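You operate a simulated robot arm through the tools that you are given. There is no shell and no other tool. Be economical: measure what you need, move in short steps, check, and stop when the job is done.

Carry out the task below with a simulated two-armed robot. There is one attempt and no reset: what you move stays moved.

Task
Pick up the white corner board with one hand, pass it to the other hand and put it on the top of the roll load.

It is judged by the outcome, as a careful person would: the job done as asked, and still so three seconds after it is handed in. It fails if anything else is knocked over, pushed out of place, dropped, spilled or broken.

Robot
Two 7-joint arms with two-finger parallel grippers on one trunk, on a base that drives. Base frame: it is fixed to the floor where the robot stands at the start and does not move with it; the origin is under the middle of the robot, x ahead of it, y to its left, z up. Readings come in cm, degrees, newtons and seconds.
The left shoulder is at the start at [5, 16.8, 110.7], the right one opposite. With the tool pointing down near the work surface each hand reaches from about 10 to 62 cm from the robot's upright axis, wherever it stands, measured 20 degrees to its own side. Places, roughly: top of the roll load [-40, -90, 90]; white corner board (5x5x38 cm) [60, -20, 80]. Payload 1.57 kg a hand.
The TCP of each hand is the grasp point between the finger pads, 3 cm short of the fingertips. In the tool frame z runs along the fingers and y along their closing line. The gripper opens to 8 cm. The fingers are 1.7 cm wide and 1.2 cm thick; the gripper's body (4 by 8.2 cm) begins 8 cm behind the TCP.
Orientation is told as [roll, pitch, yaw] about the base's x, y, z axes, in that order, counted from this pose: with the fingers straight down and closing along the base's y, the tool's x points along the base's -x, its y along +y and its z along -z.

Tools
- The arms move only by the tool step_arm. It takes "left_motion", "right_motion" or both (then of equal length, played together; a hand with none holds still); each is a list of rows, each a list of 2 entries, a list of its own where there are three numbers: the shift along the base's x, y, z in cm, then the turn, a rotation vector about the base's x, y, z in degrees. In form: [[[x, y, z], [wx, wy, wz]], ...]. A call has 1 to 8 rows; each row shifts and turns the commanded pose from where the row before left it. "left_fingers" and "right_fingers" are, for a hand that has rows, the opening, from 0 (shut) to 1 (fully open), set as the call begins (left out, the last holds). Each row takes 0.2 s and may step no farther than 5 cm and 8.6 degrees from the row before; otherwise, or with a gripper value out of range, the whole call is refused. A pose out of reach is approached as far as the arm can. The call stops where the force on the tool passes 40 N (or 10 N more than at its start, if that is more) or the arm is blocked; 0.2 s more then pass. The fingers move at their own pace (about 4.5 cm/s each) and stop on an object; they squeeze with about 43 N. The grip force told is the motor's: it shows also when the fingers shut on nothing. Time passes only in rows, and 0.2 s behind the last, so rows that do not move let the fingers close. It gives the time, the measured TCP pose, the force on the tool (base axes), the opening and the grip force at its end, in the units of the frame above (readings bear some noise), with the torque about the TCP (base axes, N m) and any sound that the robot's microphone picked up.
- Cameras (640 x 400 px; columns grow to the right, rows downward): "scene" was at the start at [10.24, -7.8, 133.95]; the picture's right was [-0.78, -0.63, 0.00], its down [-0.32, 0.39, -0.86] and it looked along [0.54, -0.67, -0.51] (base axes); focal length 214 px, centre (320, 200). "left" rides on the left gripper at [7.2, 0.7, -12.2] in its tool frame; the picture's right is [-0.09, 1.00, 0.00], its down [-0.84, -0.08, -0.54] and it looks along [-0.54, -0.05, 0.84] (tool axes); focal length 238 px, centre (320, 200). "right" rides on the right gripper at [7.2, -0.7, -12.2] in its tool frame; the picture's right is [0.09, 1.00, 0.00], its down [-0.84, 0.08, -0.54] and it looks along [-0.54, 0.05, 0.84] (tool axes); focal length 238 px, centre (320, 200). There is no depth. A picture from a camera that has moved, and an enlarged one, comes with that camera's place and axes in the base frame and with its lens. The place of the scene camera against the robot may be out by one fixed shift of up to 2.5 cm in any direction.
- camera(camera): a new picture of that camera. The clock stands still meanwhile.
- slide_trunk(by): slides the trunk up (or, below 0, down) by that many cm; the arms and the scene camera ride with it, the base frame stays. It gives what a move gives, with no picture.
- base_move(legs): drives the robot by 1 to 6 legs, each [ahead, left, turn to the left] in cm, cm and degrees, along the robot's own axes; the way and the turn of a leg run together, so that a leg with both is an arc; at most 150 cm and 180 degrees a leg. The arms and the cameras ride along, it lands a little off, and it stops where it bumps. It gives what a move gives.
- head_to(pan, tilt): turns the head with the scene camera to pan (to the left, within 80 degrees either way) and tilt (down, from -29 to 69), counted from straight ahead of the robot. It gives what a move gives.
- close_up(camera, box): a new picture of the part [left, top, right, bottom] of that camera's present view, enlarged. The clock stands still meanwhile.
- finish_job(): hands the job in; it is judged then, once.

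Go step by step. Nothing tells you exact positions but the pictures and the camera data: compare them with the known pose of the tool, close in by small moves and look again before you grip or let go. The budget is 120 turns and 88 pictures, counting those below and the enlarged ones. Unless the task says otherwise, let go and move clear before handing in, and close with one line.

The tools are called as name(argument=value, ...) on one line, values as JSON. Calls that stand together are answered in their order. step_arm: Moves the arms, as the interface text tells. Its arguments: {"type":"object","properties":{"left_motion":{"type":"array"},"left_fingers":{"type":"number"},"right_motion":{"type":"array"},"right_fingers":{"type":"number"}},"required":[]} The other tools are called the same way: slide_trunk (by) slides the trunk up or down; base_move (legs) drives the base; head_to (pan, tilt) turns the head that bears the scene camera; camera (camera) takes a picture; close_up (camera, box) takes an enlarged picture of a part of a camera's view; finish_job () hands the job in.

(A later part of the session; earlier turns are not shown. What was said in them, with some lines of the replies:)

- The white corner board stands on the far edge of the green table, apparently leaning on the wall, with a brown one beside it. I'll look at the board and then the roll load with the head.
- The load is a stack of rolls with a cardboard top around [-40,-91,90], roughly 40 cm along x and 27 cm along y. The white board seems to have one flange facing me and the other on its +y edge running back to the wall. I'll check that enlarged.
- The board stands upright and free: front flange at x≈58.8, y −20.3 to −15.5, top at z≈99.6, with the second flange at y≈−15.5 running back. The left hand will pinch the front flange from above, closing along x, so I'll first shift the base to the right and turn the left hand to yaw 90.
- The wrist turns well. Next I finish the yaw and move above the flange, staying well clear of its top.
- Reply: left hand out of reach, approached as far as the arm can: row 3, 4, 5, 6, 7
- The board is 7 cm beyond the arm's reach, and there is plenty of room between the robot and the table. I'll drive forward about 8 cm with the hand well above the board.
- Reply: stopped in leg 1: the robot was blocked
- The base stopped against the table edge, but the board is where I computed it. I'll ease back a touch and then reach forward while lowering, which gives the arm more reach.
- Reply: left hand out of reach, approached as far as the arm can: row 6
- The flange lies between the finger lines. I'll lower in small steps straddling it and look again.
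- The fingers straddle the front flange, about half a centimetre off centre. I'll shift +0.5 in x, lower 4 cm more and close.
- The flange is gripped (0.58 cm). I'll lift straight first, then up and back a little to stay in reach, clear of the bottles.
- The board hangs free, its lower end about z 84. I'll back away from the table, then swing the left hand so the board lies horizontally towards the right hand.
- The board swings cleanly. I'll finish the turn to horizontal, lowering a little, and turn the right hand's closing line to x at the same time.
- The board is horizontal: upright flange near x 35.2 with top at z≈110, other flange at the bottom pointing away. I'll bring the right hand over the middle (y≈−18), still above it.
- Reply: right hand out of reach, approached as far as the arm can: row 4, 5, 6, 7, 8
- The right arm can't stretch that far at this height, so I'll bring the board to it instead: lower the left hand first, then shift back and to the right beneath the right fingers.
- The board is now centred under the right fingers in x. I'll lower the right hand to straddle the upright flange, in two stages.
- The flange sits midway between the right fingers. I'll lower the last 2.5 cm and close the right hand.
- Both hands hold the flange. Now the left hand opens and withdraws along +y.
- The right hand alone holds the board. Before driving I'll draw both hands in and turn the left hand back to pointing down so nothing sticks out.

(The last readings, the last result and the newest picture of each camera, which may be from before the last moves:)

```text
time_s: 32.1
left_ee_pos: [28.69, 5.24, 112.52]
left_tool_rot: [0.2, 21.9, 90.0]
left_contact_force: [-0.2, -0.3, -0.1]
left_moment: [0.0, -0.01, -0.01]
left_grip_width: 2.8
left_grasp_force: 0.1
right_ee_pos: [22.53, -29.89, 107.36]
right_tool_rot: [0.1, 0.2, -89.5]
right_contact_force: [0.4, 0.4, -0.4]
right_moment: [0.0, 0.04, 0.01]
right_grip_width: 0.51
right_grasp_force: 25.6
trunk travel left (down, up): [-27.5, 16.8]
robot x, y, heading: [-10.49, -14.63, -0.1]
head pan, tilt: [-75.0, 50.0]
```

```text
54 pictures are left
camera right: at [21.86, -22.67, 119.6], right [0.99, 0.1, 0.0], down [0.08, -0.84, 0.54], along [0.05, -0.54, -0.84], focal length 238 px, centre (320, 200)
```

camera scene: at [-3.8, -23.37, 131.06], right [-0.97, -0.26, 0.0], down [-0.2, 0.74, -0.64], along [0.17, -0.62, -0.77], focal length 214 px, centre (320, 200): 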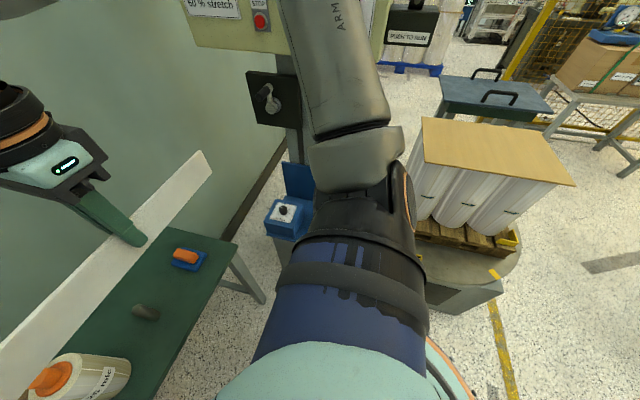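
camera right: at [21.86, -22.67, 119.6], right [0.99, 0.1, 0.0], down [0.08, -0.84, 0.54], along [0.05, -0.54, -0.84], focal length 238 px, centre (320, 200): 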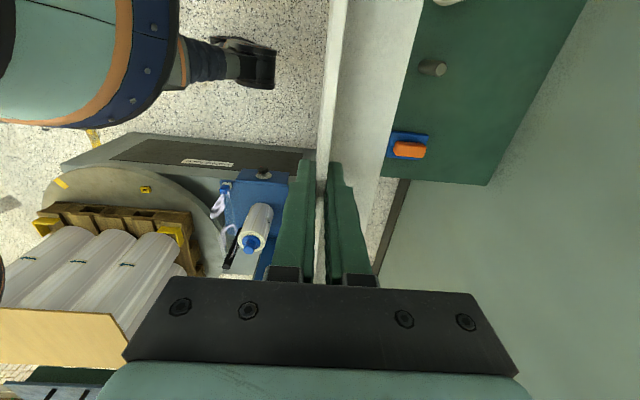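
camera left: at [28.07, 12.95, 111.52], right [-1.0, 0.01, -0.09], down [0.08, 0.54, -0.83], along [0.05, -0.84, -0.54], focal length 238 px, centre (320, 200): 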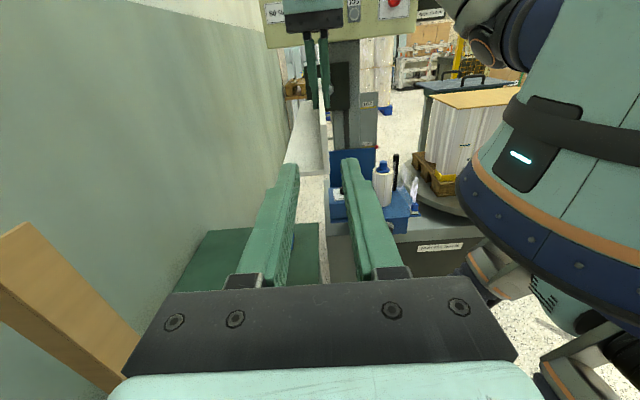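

The load, the machine base (near edge about y −58) and the panel are clear of a turn on the spot. I'll turn right 90° and look.

base_move(legs=[[0, 0, -90]])

head_to(pan=-40, tilt=45)

camera(camera="scene")

```text
time_s: 36.3
left_ee_pos: [10.43, -54.05, 112.41]
left_tool_rot: [0.1, 21.8, 0.6]
left_contact_force: [-1.0, -0.1, -0.9]
left_moment: [-0.02, -0.03, 0.02]
left_grip_width: 2.81
left_grasp_force: 0.1
right_ee_pos: [-24.59, -48.2, 107.26]
right_tool_rot: [0.0, 0.3, -179.0]
right_contact_force: [0.5, 0.1, -0.6]
right_moment: [0.01, 0.04, -0.02]
right_grip_width: 0.53
right_grasp_force: 25.4
trunk travel left (down, up): [-27.5, 16.8]
robot x, y, heading: [-10.81, -15.03, -89.2]
head pan, tilt: [-75.0, 50.0]
```

```text
time_s: 37.4
left_ee_pos: [10.43, -54.12, 112.48]
left_tool_rot: [0.2, 21.9, 0.7]
left_contact_force: [-0.4, 0.4, 0.5]
left_moment: [0.02, 0.02, -0.03]
left_grip_width: 2.8
left_grasp_force: 0.0
right_ee_pos: [-24.69, -48.34, 107.34]
right_tool_rot: [0.0, 0.2, -179.1]
right_contact_force: [0.1, 0.5, -0.2]
right_moment: [0.0, 0.05, 0.02]
right_grip_width: 0.52
right_grasp_force: 25.0
trunk travel left (down, up): [-27.5, 16.8]
robot x, y, heading: [-10.5, -14.66, -89.6]
head pan, tilt: [-40.0, 45.0]
```

```text
53 pictures are left
camera scene: at [-14.92, -26.22, 131.74], right [-0.77, 0.63, 0.0], down [0.45, 0.55, -0.71], along [-0.45, -0.55, -0.71], focal length 214 px, centre (320, 200)
```

scene: 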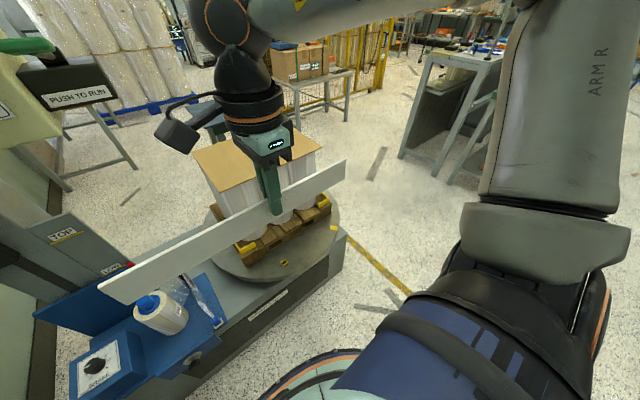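

The load is ahead-right with free floor around. I'll strafe right 16 cm and go forward about 10 cm, keeping off the machine base.

base_move(legs=[[0, -16, 0], [10, 0, 0]])

head_to(pan=-15, tilt=50)

camera(camera="scene")

camera(camera="left")

```text
time_s: 39.5
left_ee_pos: [-5.7, -64.41, 112.34]
left_tool_rot: [0.2, 21.9, 0.7]
left_contact_force: [0.2, -0.1, 0.6]
left_moment: [0.0, 0.04, 0.0]
left_grip_width: 2.79
left_grasp_force: 0.2
right_ee_pos: [-40.81, -58.55, 107.4]
right_tool_rot: [0.0, 0.3, -178.8]
right_contact_force: [0.0, -0.4, 0.1]
right_moment: [0.0, 0.03, 0.02]
right_grip_width: 0.53
right_grasp_force: 25.8
trunk travel left (down, up): [-27.5, 16.8]
robot x, y, heading: [-26.38, -25.47, -89.3]
head pan, tilt: [-40.0, 45.0]
```

```text
time_s: 40.4
left_ee_pos: [-5.63, -64.27, 112.36]
left_tool_rot: [0.1, 21.8, 0.7]
left_contact_force: [-0.3, 0.3, 0.6]
left_moment: [0.0, 0.02, 0.0]
left_grip_width: 2.83
left_grasp_force: 0.0
right_ee_pos: [-40.81, -58.61, 107.44]
right_tool_rot: [0.0, 0.3, -178.8]
right_contact_force: [0.8, -0.4, -1.0]
right_moment: [0.02, 0.04, 0.0]
right_grip_width: 0.53
right_grasp_force: 25.0
trunk travel left (down, up): [-27.5, 16.8]
robot x, y, heading: [-26.26, -25.08, -89.4]
head pan, tilt: [-15.0, 50.0]
```

```text
52 pictures are left
camera scene: at [-27.82, -37.62, 131.06], right [-0.97, 0.25, 0.0], down [0.19, 0.74, -0.64], along [-0.16, -0.62, -0.77], focal length 214 px, centre (320, 200)
```

scene: 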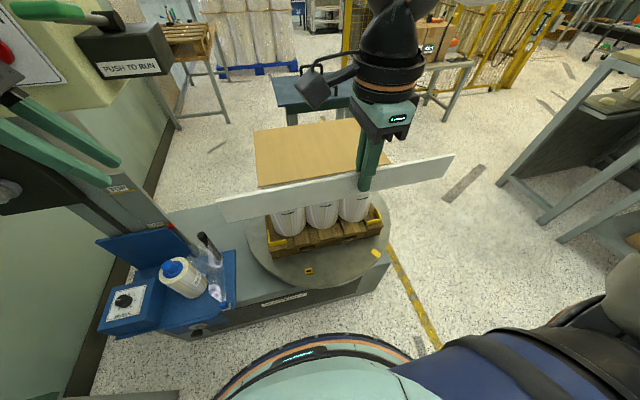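

```text
51 pictures are left
camera left: at [-7.82, -63.68, 126.35], right [0.07, 1.0, -0.03], down [0.98, -0.07, 0.19], along [0.19, -0.04, -0.98], focal length 238 px, centre (320, 200)
```

left: 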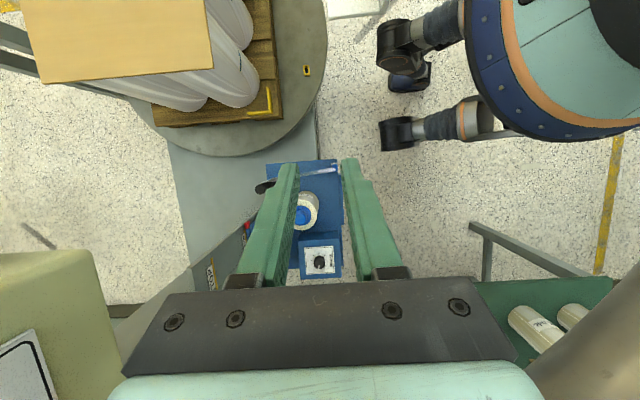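

There is a good 20 cm between the robot's feet and the turntable. I'll draw the left hand back, go forward 4 cm more, then reach the board out over the load while still high.

step_arm(left_motion=[[[0, 3, 0], [0, 0, 0]], [[0, 3, 0], [0, 0, 0]], [[0, 3, 0], [0, 0, 0]], [[0, 3, 0], [0, 0, 0]]])

base_move(legs=[[4, 0, 0]])

step_arm(right_motion=[[[-0.3, -3, 0], [0, 0, 0]], [[-0.3, -3, 0], [0, 0, 0]], [[-0.3, -3, 0], [0, 0, 0]], [[-0.3, -3, 0], [0, 0, 0]], [[-0.3, -3, 0], [0, 0, 0]], [[-0.3, -3, 0], [0, 0, 0]]])

camera(camera="right")

camera(camera="scene")

```text
time_s: 41.4
left_ee_pos: [-5.7, -52.28, 112.36]
left_tool_rot: [0.3, 21.9, 0.8]
left_contact_force: [0.0, -0.1, 0.4]
left_moment: [0.01, -0.03, 0.02]
left_grip_width: 2.8
left_grasp_force: 0.0
right_ee_pos: [-40.72, -58.52, 107.46]
right_tool_rot: [0.0, 0.3, -178.8]
right_contact_force: [-0.3, -0.1, -1.3]
right_moment: [0.02, 0.01, 0.02]
right_grip_width: 0.49
right_grasp_force: 25.4
trunk travel left (down, up): [-27.5, 16.8]
robot x, y, heading: [-26.12, -25.04, -89.4]
head pan, tilt: [-15.0, 50.0]
```

```text
time_s: 42.3
left_ee_pos: [-5.63, -56.22, 112.36]
left_tool_rot: [0.2, 21.8, 0.7]
left_contact_force: [-1.0, -0.2, 0.3]
left_moment: [0.04, 0.0, 0.0]
left_grip_width: 2.83
left_grasp_force: 0.1
right_ee_pos: [-40.71, -62.57, 107.28]
right_tool_rot: [0.0, 0.2, -178.8]
right_contact_force: [0.2, 0.1, -0.5]
right_moment: [0.02, 0.02, 0.03]
right_grip_width: 0.51
right_grasp_force: 25.5
trunk travel left (down, up): [-27.5, 16.8]
robot x, y, heading: [-26.5, -29.46, -89.1]
head pan, tilt: [-15.0, 50.0]
```

```text
time_s: 43.7
left_ee_pos: [-5.67, -56.37, 112.33]
left_tool_rot: [0.1, 21.9, 0.6]
left_contact_force: [0.1, -0.6, -0.2]
left_moment: [0.02, -0.04, -0.01]
left_grip_width: 2.81
left_grasp_force: 0.0
right_ee_pos: [-44.78, -78.72, 106.54]
right_tool_rot: [0.0, 0.3, -178.8]
right_contact_force: [-0.1, 0.3, -0.6]
right_moment: [0.0, -0.01, 0.0]
right_grip_width: 0.53
right_grasp_force: 25.4
right hand out of reach, approached as far as the arm can: row 5, 6
trunk travel left (down, up): [-27.5, 16.8]
robot x, y, heading: [-26.33, -28.79, -89.2]
head pan, tilt: [-15.0, 50.0]
```

```text
50 pictures are left
camera right: at [-37.61, -77.87, 118.77], right [0.11, -0.99, 0.0], down [-0.84, -0.09, 0.54], along [-0.53, -0.06, -0.84], focal length 238 px, centre (320, 200)
```

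right: 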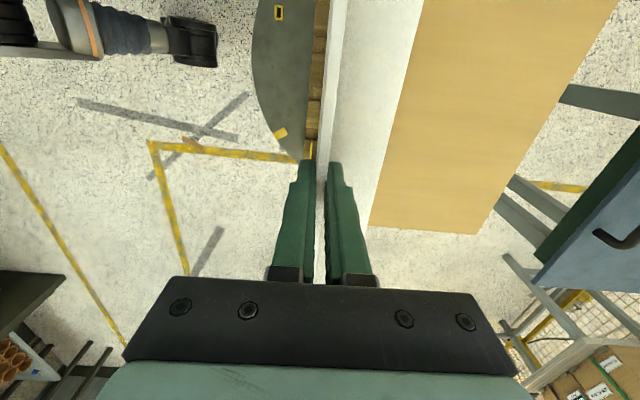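

```text
49 pictures are left
camera scene: at [-27.78, -41.64, 131.04], right [-0.97, 0.25, 0.0], down [0.19, 0.74, -0.64], along [-0.16, -0.62, -0.77], focal length 214 px, centre (320, 200)
```

scene: 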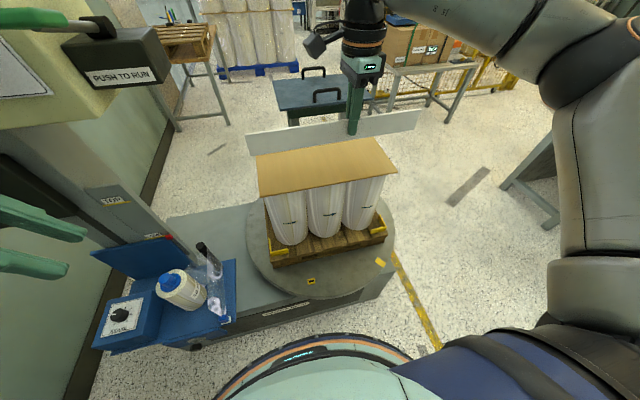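

The load top spans x −59 to −21, y −78.5 to −105 at z 90, and the board is just above its near edge. I need to get about 7 cm farther in; I'll try lowering a little, which gains reach, and shift +2 in x.

step_arm(right_motion=[[[1, 0, -2], [0, 0, 0]], [[0.5, 0, -2], [0, 0, 0]], [[0, -2, 0], [0, 0, 0]], [[0, -2, 0], [0, 0, 0]], [[0, -2, 0], [0, 0, 0]], [[0, 0, 0], [0, 0, 0]]])

```text
time_s: 45.1
left_ee_pos: [-5.72, -56.29, 112.36]
left_tool_rot: [0.1, 21.9, 0.6]
left_contact_force: [-0.3, 1.0, -0.3]
left_moment: [-0.01, 0.01, -0.01]
left_grip_width: 2.79
left_grasp_force: 0.0
right_ee_pos: [-46.29, -81.06, 102.24]
right_tool_rot: [0.1, 0.2, -178.7]
right_contact_force: [0.6, 0.2, -1.6]
right_moment: [0.01, 0.03, -0.02]
right_grip_width: 0.53
right_grasp_force: 26.0
right hand out of reach, approached as far as the arm can: row 1, 3, 4, 5
trunk travel left (down, up): [-27.5, 16.8]
robot x, y, heading: [-26.34, -29.29, -89.2]
head pan, tilt: [-15.0, 50.0]
```

I'm still about 4 cm short with the arm, and the feet have room ahead, so I'll drive 5 cm forward and 5 cm left.

base_move(legs=[[5, 5, 0]])

camera(camera="right")

camera(camera="scene")

```text
time_s: 46.1
left_ee_pos: [-0.66, -61.27, 112.26]
left_tool_rot: [0.3, 21.8, 0.7]
left_contact_force: [-0.2, -0.3, -0.8]
left_moment: [-0.01, 0.01, 0.03]
left_grip_width: 2.79
left_grasp_force: 0.0
right_ee_pos: [-41.17, -86.0, 102.16]
right_tool_rot: [0.2, 0.4, -178.8]
right_contact_force: [0.1, 1.0, -0.8]
right_moment: [0.0, 0.03, -0.01]
right_grip_width: 0.51
right_grasp_force: 25.1
trunk travel left (down, up): [-27.5, 16.8]
robot x, y, heading: [-21.52, -34.54, -89.1]
head pan, tilt: [-15.0, 50.0]
```

```text
48 pictures are left
camera right: at [-34.05, -85.05, 114.42], right [0.11, -0.99, 0.0], down [-0.84, -0.09, 0.54], along [-0.53, -0.06, -0.84], focal length 238 px, centre (320, 200)
```

right: 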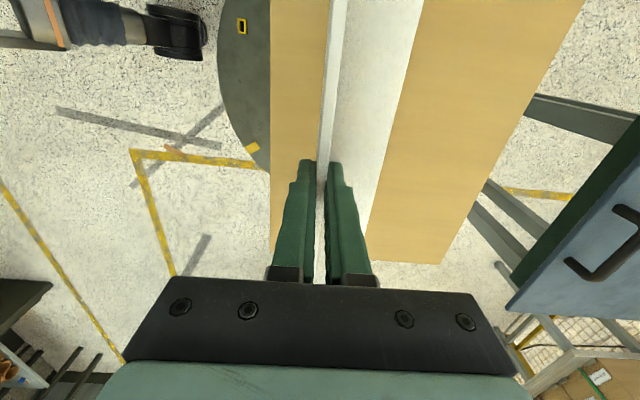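

```text
47 pictures are left
camera scene: at [-22.65, -46.5, 131.05], right [-0.97, 0.25, 0.0], down [0.19, 0.74, -0.64], along [-0.16, -0.62, -0.77], focal length 214 px, centre (320, 200)
```

scene: 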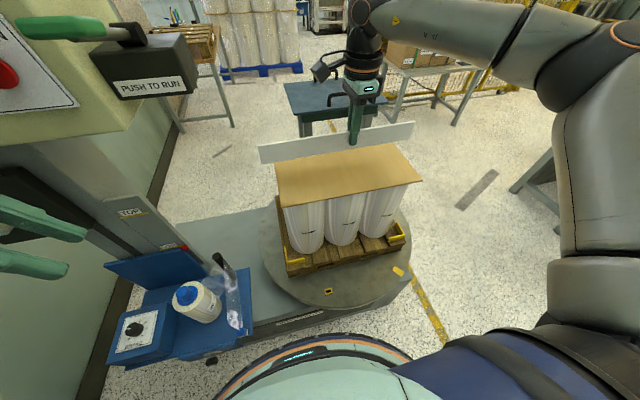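

The board is now well over the top. I'll shift 1.7 cm in −x and lower 5 cm, then check the gap.

step_arm(right_motion=[[[-0.9, -0.5, -1], [0, 0, 0]], [[-0.8, -0.5, -1], [0, 0, 0]], [[0, 0, -1.5], [0, 0, 0]], [[0, 0, -1.5], [0, 0, 0]], [[0, 0, 0], [0, 0, 0]]])

camera(camera="right")

close_up(camera="scene", box=[240, 80, 440, 220])

```text
time_s: 47.3
left_ee_pos: [-0.59, -61.14, 112.3]
left_tool_rot: [0.2, 21.8, 0.7]
left_contact_force: [0.1, 0.0, -0.7]
left_moment: [0.0, -0.02, 0.0]
left_grip_width: 2.81
left_grasp_force: 0.2
right_ee_pos: [-42.85, -86.94, 97.02]
right_tool_rot: [0.1, 0.2, -178.8]
right_contact_force: [-0.5, -0.4, -1.8]
right_moment: [-0.01, 0.02, 0.01]
right_grip_width: 0.52
right_grasp_force: 25.1
trunk travel left (down, up): [-27.5, 16.8]
robot x, y, heading: [-21.64, -34.54, -89.2]
head pan, tilt: [-15.0, 50.0]
```

```text
46 pictures are left
camera right: at [-35.75, -85.99, 109.43], right [0.11, -0.99, 0.0], down [-0.84, -0.09, 0.54], along [-0.53, -0.06, -0.84], focal length 238 px, centre (320, 200)
```

right: 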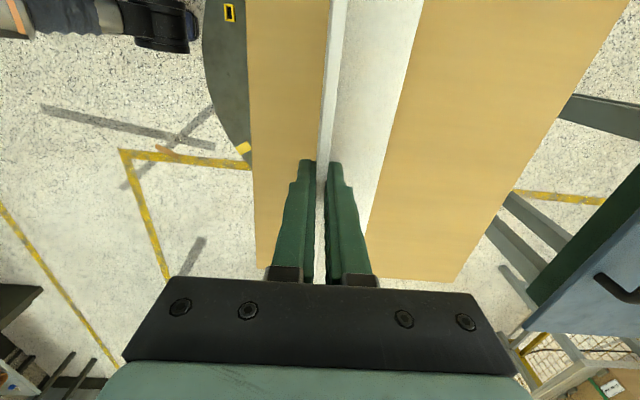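

```text
2.86 times, centred on (340, 150) of scene
camera zoom: at [-22.7, -46.44, 131.05], right [-0.97, 0.25, 0.0], down [0.19, 0.74, -0.64], along [-0.16, -0.62, -0.77], focal length 613 px, centre (263, 343)
```

zoom: 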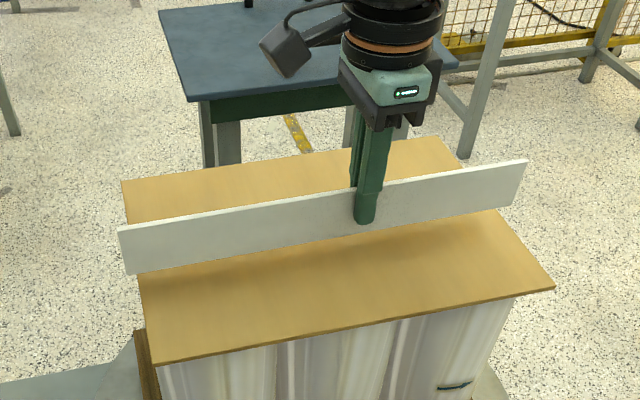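

The board is aligned with the top, a couple of centimetres above it. I'll lower gently until contact force shows.

step_arm(right_motion=[[[0, 0, -0.5], [0, 0, 0]], [[0, 0, -0.5], [0, 0, 0]], [[0, 0, -0.5], [0, 0, 0]], [[0, 0, -0.3], [0, 0, 0]]])

close_up(camera="scene", box=[240, 80, 440, 220])

```text
time_s: 48.3
left_ee_pos: [-0.64, -61.08, 112.38]
left_tool_rot: [0.2, 21.8, 0.7]
left_contact_force: [-0.3, 0.1, -0.8]
left_moment: [0.05, 0.01, 0.0]
left_grip_width: 2.83
left_grasp_force: 0.1
right_ee_pos: [-42.93, -87.03, 95.46]
right_tool_rot: [0.1, 0.3, -178.7]
right_contact_force: [0.0, -0.4, -0.3]
right_moment: [0.01, 0.04, 0.0]
right_grip_width: 0.49
right_grasp_force: 25.5
trunk travel left (down, up): [-27.5, 16.8]
robot x, y, heading: [-21.73, -34.31, -89.3]
head pan, tilt: [-15.0, 50.0]
```

```text
2.86 times, centred on (340, 150) of scene
camera zoom: at [-22.7, -46.45, 131.05], right [-0.97, 0.25, 0.0], down [0.19, 0.74, -0.64], along [-0.16, -0.62, -0.77], focal length 613 px, centre (263, 343)
```

zoom: 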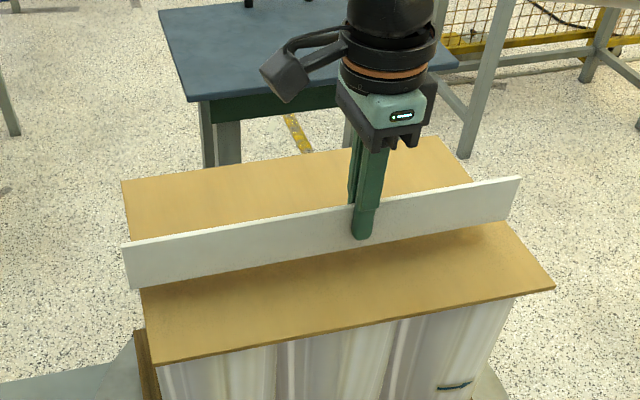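

step_arm(right_motion=[[[0, 0, -0.3], [0, 0, 0]], [[0, 0, -0.3], [0, 0, 0]], [[0, 0, 0], [0, 0, 0]]])

step_arm(right_motion=[[[0, 0, -0.25], [0, 0, 0]], [[0, 0, 0], [0, 0, 0]]])

close_up(camera="scene", box=[240, 80, 440, 220])

```text
time_s: 49.1
left_ee_pos: [-0.72, -61.0, 112.33]
left_tool_rot: [0.2, 21.8, 0.8]
left_contact_force: [0.8, -0.8, 0.6]
left_moment: [0.01, 0.04, -0.02]
left_grip_width: 2.82
left_grasp_force: 0.0
right_ee_pos: [-42.89, -86.91, 94.8]
right_tool_rot: [0.1, 0.2, -178.8]
right_contact_force: [-0.8, -0.2, -1.0]
right_moment: [0.05, -0.01, 0.0]
right_grip_width: 0.56
right_grasp_force: 25.5
trunk travel left (down, up): [-27.5, 16.8]
robot x, y, heading: [-21.53, -34.27, -89.6]
head pan, tilt: [-15.0, 50.0]
```

```text
time_s: 49.7
left_ee_pos: [-0.59, -61.08, 112.45]
left_tool_rot: [0.2, 21.7, 0.7]
left_contact_force: [0.1, -0.3, -0.5]
left_moment: [-0.02, -0.02, -0.04]
left_grip_width: 2.81
left_grasp_force: 0.0
right_ee_pos: [-42.9, -86.95, 94.45]
right_tool_rot: [0.1, 0.4, -178.8]
right_contact_force: [0.1, -0.7, -1.1]
right_moment: [-0.02, -0.01, -0.02]
right_grip_width: 0.51
right_grasp_force: 25.4
trunk travel left (down, up): [-27.5, 16.8]
robot x, y, heading: [-21.24, -34.3, -89.3]
head pan, tilt: [-15.0, 50.0]
```

```text
2.86 times, centred on (340, 150) of scene
camera zoom: at [-22.7, -46.45, 131.05], right [-0.97, 0.25, 0.0], down [0.19, 0.74, -0.64], along [-0.16, -0.62, -0.77], focal length 613 px, centre (263, 343)
```

zoom: 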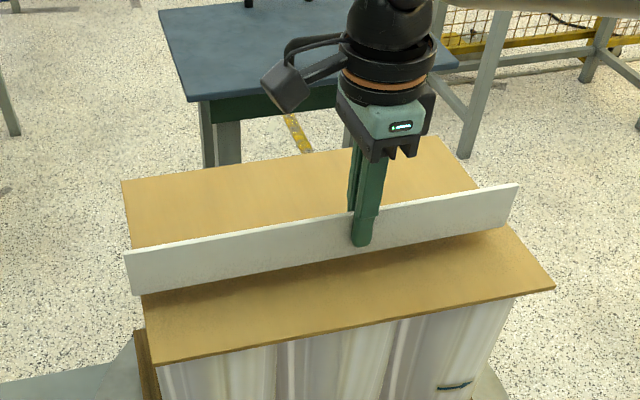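

No contact yet; the picture suggests about a centimetre more. I continue in small steps.

step_arm(right_motion=[[[0, 0, -0.25], [0, 0, 0]], [[0, 0, -0.25], [0, 0, 0]], [[0, 0, 0], [0, 0, 0]]])

step_arm(right_motion=[[[0, 0, -0.3], [0, 0, 0]], [[0, 0, 0], [0, 0, 0]]])

close_up(camera="scene", box=[240, 80, 440, 220])

```text
time_s: 50.5
left_ee_pos: [-0.63, -61.17, 112.43]
left_tool_rot: [0.3, 21.8, 0.7]
left_contact_force: [-0.2, 0.4, -0.7]
left_moment: [0.0, -0.03, 0.01]
left_grip_width: 2.8
left_grasp_force: 0.0
right_ee_pos: [-42.97, -86.94, 94.07]
right_tool_rot: [0.2, 0.4, -178.7]
right_contact_force: [0.1, -0.6, -0.5]
right_moment: [0.02, 0.03, 0.0]
right_grip_width: 0.52
right_grasp_force: 25.3
trunk travel left (down, up): [-27.5, 16.8]
robot x, y, heading: [-21.49, -34.16, -89.4]
head pan, tilt: [-15.0, 50.0]
```

```text
time_s: 51.1
left_ee_pos: [-0.65, -61.05, 112.39]
left_tool_rot: [0.2, 21.8, 0.7]
left_contact_force: [-0.2, -0.6, -0.7]
left_moment: [-0.01, 0.04, 0.03]
left_grip_width: 2.8
left_grasp_force: 0.0
right_ee_pos: [-42.97, -86.86, 93.92]
right_tool_rot: [0.4, 0.4, -178.8]
right_contact_force: [0.8, 0.3, 0.4]
right_moment: [0.01, 0.0, -0.01]
right_grip_width: 0.5
right_grasp_force: 24.9
trunk travel left (down, up): [-27.5, 16.8]
robot x, y, heading: [-21.42, -33.98, -89.5]
head pan, tilt: [-15.0, 50.0]
```

```text
2.86 times, centred on (340, 150) of scene
camera zoom: at [-22.7, -46.45, 131.05], right [-0.97, 0.25, 0.0], down [0.19, 0.74, -0.64], along [-0.16, -0.62, -0.77], focal length 613 px, centre (263, 343)
```

zoom: 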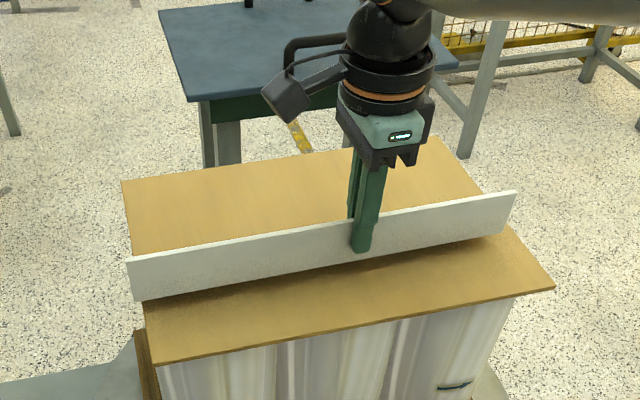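

The last step moved less than commanded, so contact may be starting. One more small step to confirm.

step_arm(right_motion=[[[0, 0, -0.25], [0, 0, 0]], [[0, 0, 0], [0, 0, 0]]])

step_arm(right_motion=[[[0, 0, -0.25], [0, 0, 0]], [[0, 0, 0], [0, 0, 0]]])

close_up(camera="scene", box=[270, 120, 350, 190])

camera(camera="left")

```text
time_s: 51.7
left_ee_pos: [-0.7, -61.09, 112.28]
left_tool_rot: [0.2, 21.8, 0.8]
left_contact_force: [0.4, 0.8, -0.3]
left_moment: [0.0, -0.01, 0.03]
left_grip_width: 2.82
left_grasp_force: 0.0
right_ee_pos: [-42.94, -86.81, 93.54]
right_tool_rot: [0.3, 0.4, -178.8]
right_contact_force: [0.4, -0.4, -0.6]
right_moment: [0.03, -0.03, 0.03]
right_grip_width: 0.5
right_grasp_force: 25.0
trunk travel left (down, up): [-27.5, 16.8]
robot x, y, heading: [-21.44, -33.97, -89.2]
head pan, tilt: [-15.0, 50.0]
```

```text
time_s: 52.3
left_ee_pos: [-0.77, -61.15, 112.35]
left_tool_rot: [0.2, 21.8, 0.8]
left_contact_force: [-0.3, -0.1, -0.4]
left_moment: [0.0, -0.02, 0.01]
left_grip_width: 2.81
left_grasp_force: 0.0
right_ee_pos: [-43.1, -86.66, 93.17]
right_tool_rot: [0.2, 0.4, -178.9]
right_contact_force: [0.0, 0.9, 0.1]
right_moment: [0.02, 0.03, 0.04]
right_grip_width: 0.51
right_grasp_force: 25.9
trunk travel left (down, up): [-27.5, 16.8]
robot x, y, heading: [-21.06, -33.78, -89.1]
head pan, tilt: [-15.0, 50.0]
```

```text
5.71 times, centred on (310, 155) of scene
camera zoom: at [-22.7, -46.45, 131.05], right [-0.97, 0.25, 0.0], down [0.19, 0.74, -0.64], along [-0.16, -0.62, -0.77], focal length 1226 px, centre (377, 457)
```

zoom: 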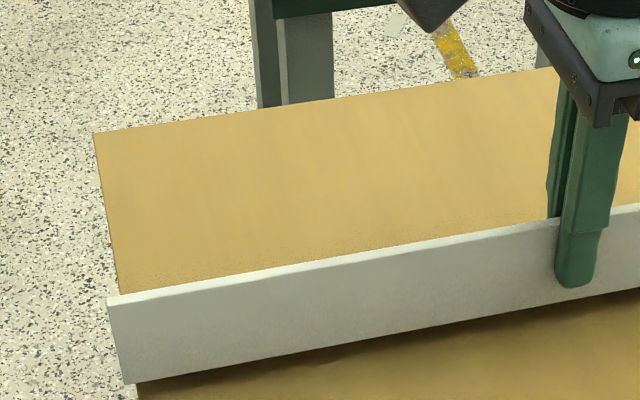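

```text
40 pictures are left
camera left: at [-2.83, -60.54, 126.28], right [0.07, 1.0, -0.03], down [0.98, -0.07, 0.19], along [0.19, -0.04, -0.98], focal length 238 px, centre (320, 200)
```

left: 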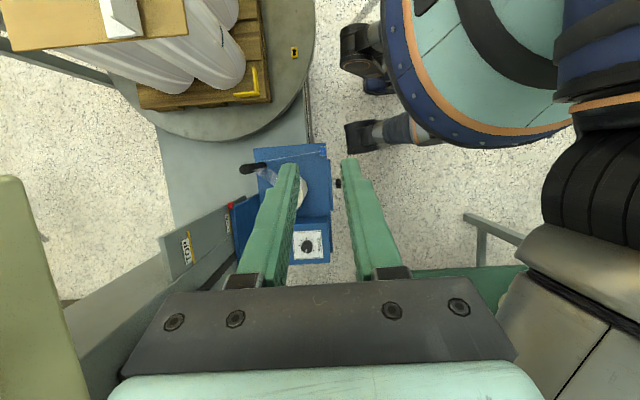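

Still no contact force; I'll continue down slowly with a slight −x trim.

step_arm(right_motion=[[[-0.3, 0, -0.3], [0, 0, 0]], [[0, 0, 0], [0, 0, 0]]])

step_arm(right_motion=[[[0, 0, -0.3], [0, 0, 0]], [[0, 0, 0], [0, 0, 0]]])

close_up(camera="scene", box=[240, 80, 440, 220])

```text
time_s: 52.9
left_ee_pos: [-0.46, -61.16, 112.34]
left_tool_rot: [0.1, 21.8, 0.7]
left_contact_force: [-0.2, 0.4, 0.7]
left_moment: [-0.02, 0.01, 0.01]
left_grip_width: 2.82
left_grasp_force: 0.1
right_ee_pos: [-43.44, -86.87, 93.02]
right_tool_rot: [0.3, 0.4, -178.8]
right_contact_force: [0.8, 1.0, -0.8]
right_moment: [0.01, 0.04, 0.02]
right_grip_width: 0.52
right_grasp_force: 25.6
trunk travel left (down, up): [-27.5, 16.8]
robot x, y, heading: [-21.15, -34.56, -89.3]
head pan, tilt: [-15.0, 50.0]
```

```text
time_s: 53.5
left_ee_pos: [-0.52, -61.27, 112.35]
left_tool_rot: [0.2, 21.9, 0.7]
left_contact_force: [0.5, 0.1, 0.5]
left_moment: [-0.03, 0.0, 0.0]
left_grip_width: 2.8
left_grasp_force: 0.1
right_ee_pos: [-43.32, -86.78, 92.72]
right_tool_rot: [0.3, 0.5, -178.7]
right_contact_force: [0.0, 0.6, 0.1]
right_moment: [0.04, 0.01, -0.01]
right_grip_width: 0.5
right_grasp_force: 25.5
trunk travel left (down, up): [-27.5, 16.8]
robot x, y, heading: [-21.7, -34.29, -89.3]
head pan, tilt: [-15.0, 50.0]
```

```text
2.86 times, centred on (340, 150) of scene
camera zoom: at [-22.7, -46.45, 131.05], right [-0.97, 0.25, 0.0], down [0.19, 0.74, -0.64], along [-0.16, -0.62, -0.77], focal length 613 px, centre (263, 343)
```

zoom: 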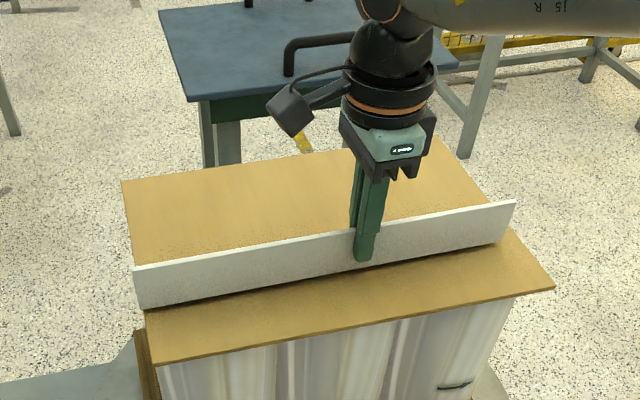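

Only a thin shadow gap remains. Continuing down.

step_arm(right_motion=[[[0, 0, -0.3], [0, 0, 0]], [[0, 0, 0], [0, 0, 0]]])

step_arm(right_motion=[[[0, 0, -0.3], [0, 0, 0]], [[0, 0, 0], [0, 0, 0]]])

close_up(camera="scene", box=[240, 80, 440, 220])

camera(camera="right")

```text
time_s: 54.1
left_ee_pos: [-0.63, -61.02, 112.37]
left_tool_rot: [0.1, 21.8, 0.7]
left_contact_force: [-0.2, -0.2, 0.9]
left_moment: [-0.01, 0.03, -0.02]
left_grip_width: 2.8
left_grasp_force: 0.0
right_ee_pos: [-43.31, -86.69, 92.41]
right_tool_rot: [0.2, 0.4, -178.7]
right_contact_force: [-0.3, 0.0, -0.9]
right_moment: [0.0, 0.03, 0.01]
right_grip_width: 0.5
right_grasp_force: 25.3
trunk travel left (down, up): [-27.5, 16.8]
robot x, y, heading: [-21.36, -34.36, -89.2]
head pan, tilt: [-15.0, 50.0]
```

```text
time_s: 54.7
left_ee_pos: [-0.68, -61.11, 112.41]
left_tool_rot: [0.2, 21.8, 0.7]
left_contact_force: [0.6, -1.6, 0.4]
left_moment: [0.0, 0.03, 0.03]
left_grip_width: 2.81
left_grasp_force: 0.0
right_ee_pos: [-43.41, -86.64, 92.16]
right_tool_rot: [0.3, 0.4, -178.9]
right_contact_force: [0.7, 0.7, -0.7]
right_moment: [0.0, -0.01, 0.02]
right_grip_width: 0.5
right_grasp_force: 25.7
right hand out of reach, approached as far as the arm can: row 1
trunk travel left (down, up): [-27.5, 16.8]
robot x, y, heading: [-21.51, -34.45, -89.3]
head pan, tilt: [-15.0, 50.0]
```

```text
2.86 times, centred on (340, 150) of scene
camera zoom: at [-22.7, -46.45, 131.05], right [-0.97, 0.25, 0.0], down [0.19, 0.74, -0.64], along [-0.16, -0.62, -0.77], focal length 613 px, centre (263, 343)
```

zoom: 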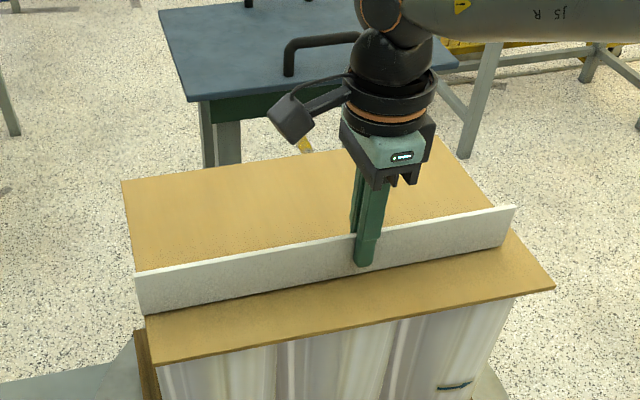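

```text
37 pictures are left
camera right: at [-36.27, -85.74, 104.39], right [0.11, -0.99, 0.0], down [-0.84, -0.09, 0.54], along [-0.53, -0.06, -0.84], focal length 238 px, centre (320, 200)
```

right: 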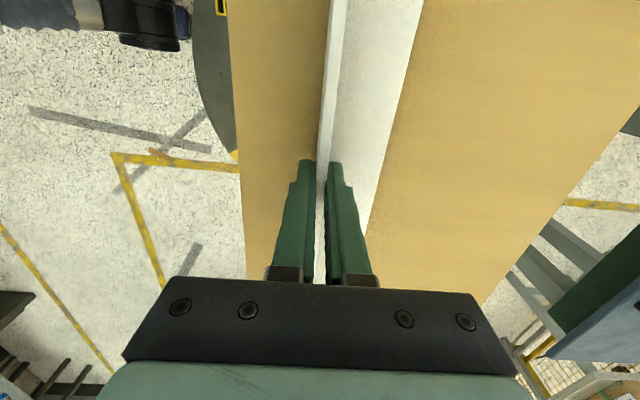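

It is almost down, and the arm is near its reach limit, so I'll use small trunk slides for the last millimetres.

slide_trunk(by=-0.3)

slide_trunk(by=-0.3)

close_up(camera="scene", box=[240, 80, 440, 220])

```text
time_s: 55.2
left_ee_pos: [-0.78, -61.15, 112.08]
left_tool_rot: [0.2, 21.8, 0.8]
left_contact_force: [-0.3, 0.7, -0.6]
left_moment: [-0.03, -0.02, 0.01]
left_grip_width: 2.77
left_grasp_force: 0.1
right_ee_pos: [-43.33, -86.59, 91.93]
right_tool_rot: [0.2, 0.4, -178.8]
right_contact_force: [0.2, -0.2, 0.2]
right_moment: [0.02, 0.06, -0.01]
right_grip_width: 0.53
right_grasp_force: 25.8
trunk travel left (down, up): [-27.2, 17.1]
robot x, y, heading: [-21.91, -34.16, -89.1]
head pan, tilt: [-15.0, 50.0]
```

```text
time_s: 55.8
left_ee_pos: [-0.66, -60.91, 111.73]
left_tool_rot: [0.2, 21.9, 0.7]
left_contact_force: [0.8, -1.0, -0.3]
left_moment: [-0.02, -0.01, -0.01]
left_grip_width: 2.79
left_grasp_force: 0.1
right_ee_pos: [-43.37, -86.63, 91.78]
right_tool_rot: [0.5, 0.4, -178.9]
right_contact_force: [-2.1, 0.7, 12.8]
right_moment: [0.02, 0.59, 0.01]
right_grip_width: 0.51
right_grasp_force: 25.6
trunk travel left (down, up): [-26.9, 17.4]
robot x, y, heading: [-21.58, -34.16, -89.2]
head pan, tilt: [-15.0, 50.0]
```

```text
2.86 times, centred on (340, 150) of scene
camera zoom: at [-22.67, -46.32, 130.49], right [-0.97, 0.25, 0.0], down [0.19, 0.74, -0.64], along [-0.16, -0.62, -0.77], focal length 613 px, centre (263, 343)
```

zoom: 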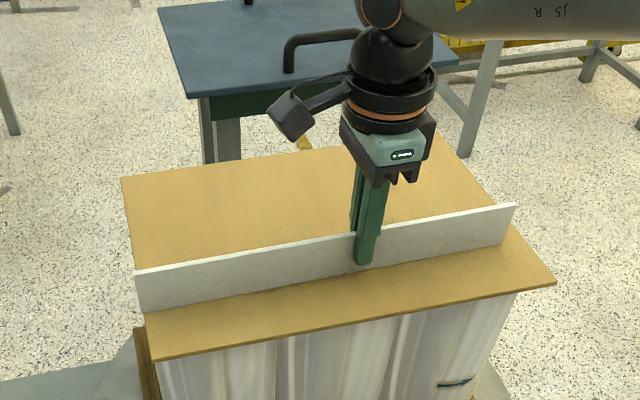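

Contact: 12.8 N upward and the shadow gap is gone. I open the right hand and rise straight up.

step_arm(right_motion=[[[0, 0, 0], [0, 0, 0]], [[0, 0, 0], [0, 0, 0]], [[0, 0, 0], [0, 0, 0]]], right_fingers=0.35)

camera(camera="right")

```text
time_s: 56.6
left_ee_pos: [-0.73, -61.1, 111.67]
left_tool_rot: [0.2, 21.9, 0.6]
left_contact_force: [-0.8, 0.5, 0.7]
left_moment: [0.03, -0.01, 0.02]
left_grip_width: 2.79
left_grasp_force: 0.1
right_ee_pos: [-43.39, -86.64, 91.48]
right_tool_rot: [0.2, 0.4, -178.8]
right_contact_force: [-0.5, 0.1, 0.4]
right_moment: [-0.02, 0.0, -0.02]
right_grip_width: 2.82
right_grasp_force: 0.2
trunk travel left (down, up): [-26.9, 17.4]
robot x, y, heading: [-21.34, -34.34, -89.2]
head pan, tilt: [-15.0, 50.0]
```

```text
35 pictures are left
camera right: at [-36.27, -85.74, 103.79], right [0.11, -0.99, 0.0], down [-0.84, -0.09, 0.54], along [-0.53, -0.06, -0.84], focal length 238 px, centre (320, 200)
```

right: 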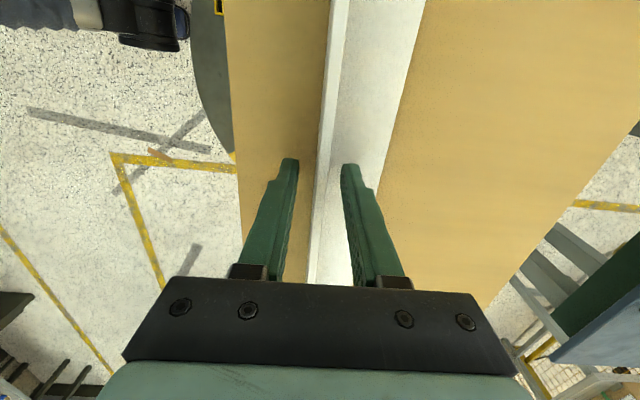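

The board stands on its own between the open fingers. Rising clear now.

step_arm(right_motion=[[[0, 0, 1], [0, 0, 0]], [[0, 0, 1.5], [0, 0, 0]], [[0, 0, 1.5], [0, 0, 0]], [[0, 0, 2], [0, 0, 0]], [[0, 0, 3], [0, 0, 0]], [[0, 1, 3], [0, 0, 0]], [[0, 2, 2], [0, 0, 0]]])

step_arm(right_motion=[[[0, 4, 0], [0, 0, 0]], [[0, 4, 0], [0, 0, 0]], [[0, 4, 0], [0, 0, 0]], [[0, 4, 0], [0, 0, 0]], [[0, 4, 0], [0, 0, 0]], [[0, 0, 0], [0, 0, 0]]])

camera(camera="scene")

```text
time_s: 58.2
left_ee_pos: [-0.7, -61.07, 111.74]
left_tool_rot: [0.1, 21.8, 0.6]
left_contact_force: [0.8, 0.0, 0.2]
left_moment: [0.0, 0.0, -0.03]
left_grip_width: 2.77
left_grasp_force: 0.1
right_ee_pos: [-43.48, -83.78, 105.7]
right_tool_rot: [0.1, 0.4, -178.8]
right_contact_force: [0.5, -0.3, 0.6]
right_moment: [0.02, 0.04, -0.02]
right_grip_width: 2.79
right_grasp_force: 0.1
trunk travel left (down, up): [-26.9, 17.4]
robot x, y, heading: [-21.62, -34.28, -89.1]
head pan, tilt: [-15.0, 50.0]
```

```text
time_s: 59.6
left_ee_pos: [-0.57, -61.29, 111.79]
left_tool_rot: [0.2, 21.7, 0.6]
left_contact_force: [0.0, -0.6, 0.0]
left_moment: [0.01, 0.01, -0.01]
left_grip_width: 2.8
left_grasp_force: 0.2
right_ee_pos: [-43.19, -63.81, 105.63]
right_tool_rot: [0.3, 0.4, -178.9]
right_contact_force: [-0.2, -0.3, 0.4]
right_moment: [0.0, -0.01, 0.01]
right_grip_width: 2.78
right_grasp_force: 0.0
trunk travel left (down, up): [-26.9, 17.4]
robot x, y, heading: [-21.58, -34.57, -89.1]
head pan, tilt: [-15.0, 50.0]
```

```text
34 pictures are left
camera scene: at [-22.7, -46.45, 130.45], right [-0.97, 0.25, 0.0], down [0.19, 0.74, -0.64], along [-0.16, -0.62, -0.77], focal length 214 px, centre (320, 200)
```

scene: 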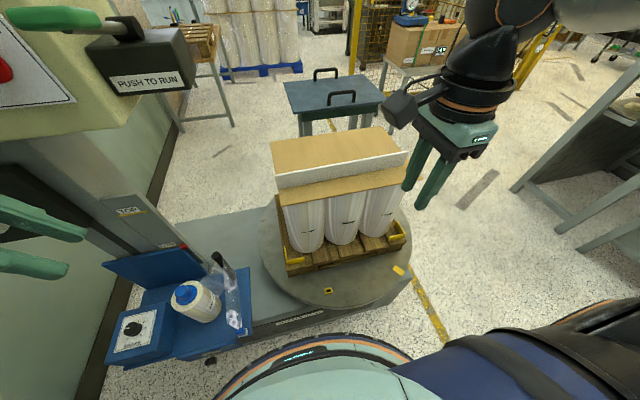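

The board rests steadily on the top of the roll load, the hands are clear and nothing else has moved. I'm handing the job in.

finish_job()

```text
The job is handed in.
```

The left hand picked up the white corner board and passed it to the right hand, which set it on top of the roll load. The board is standing there on its own, with both hands clear. On the way, the base bumped the green table once; nothing in the pictures looked moved.
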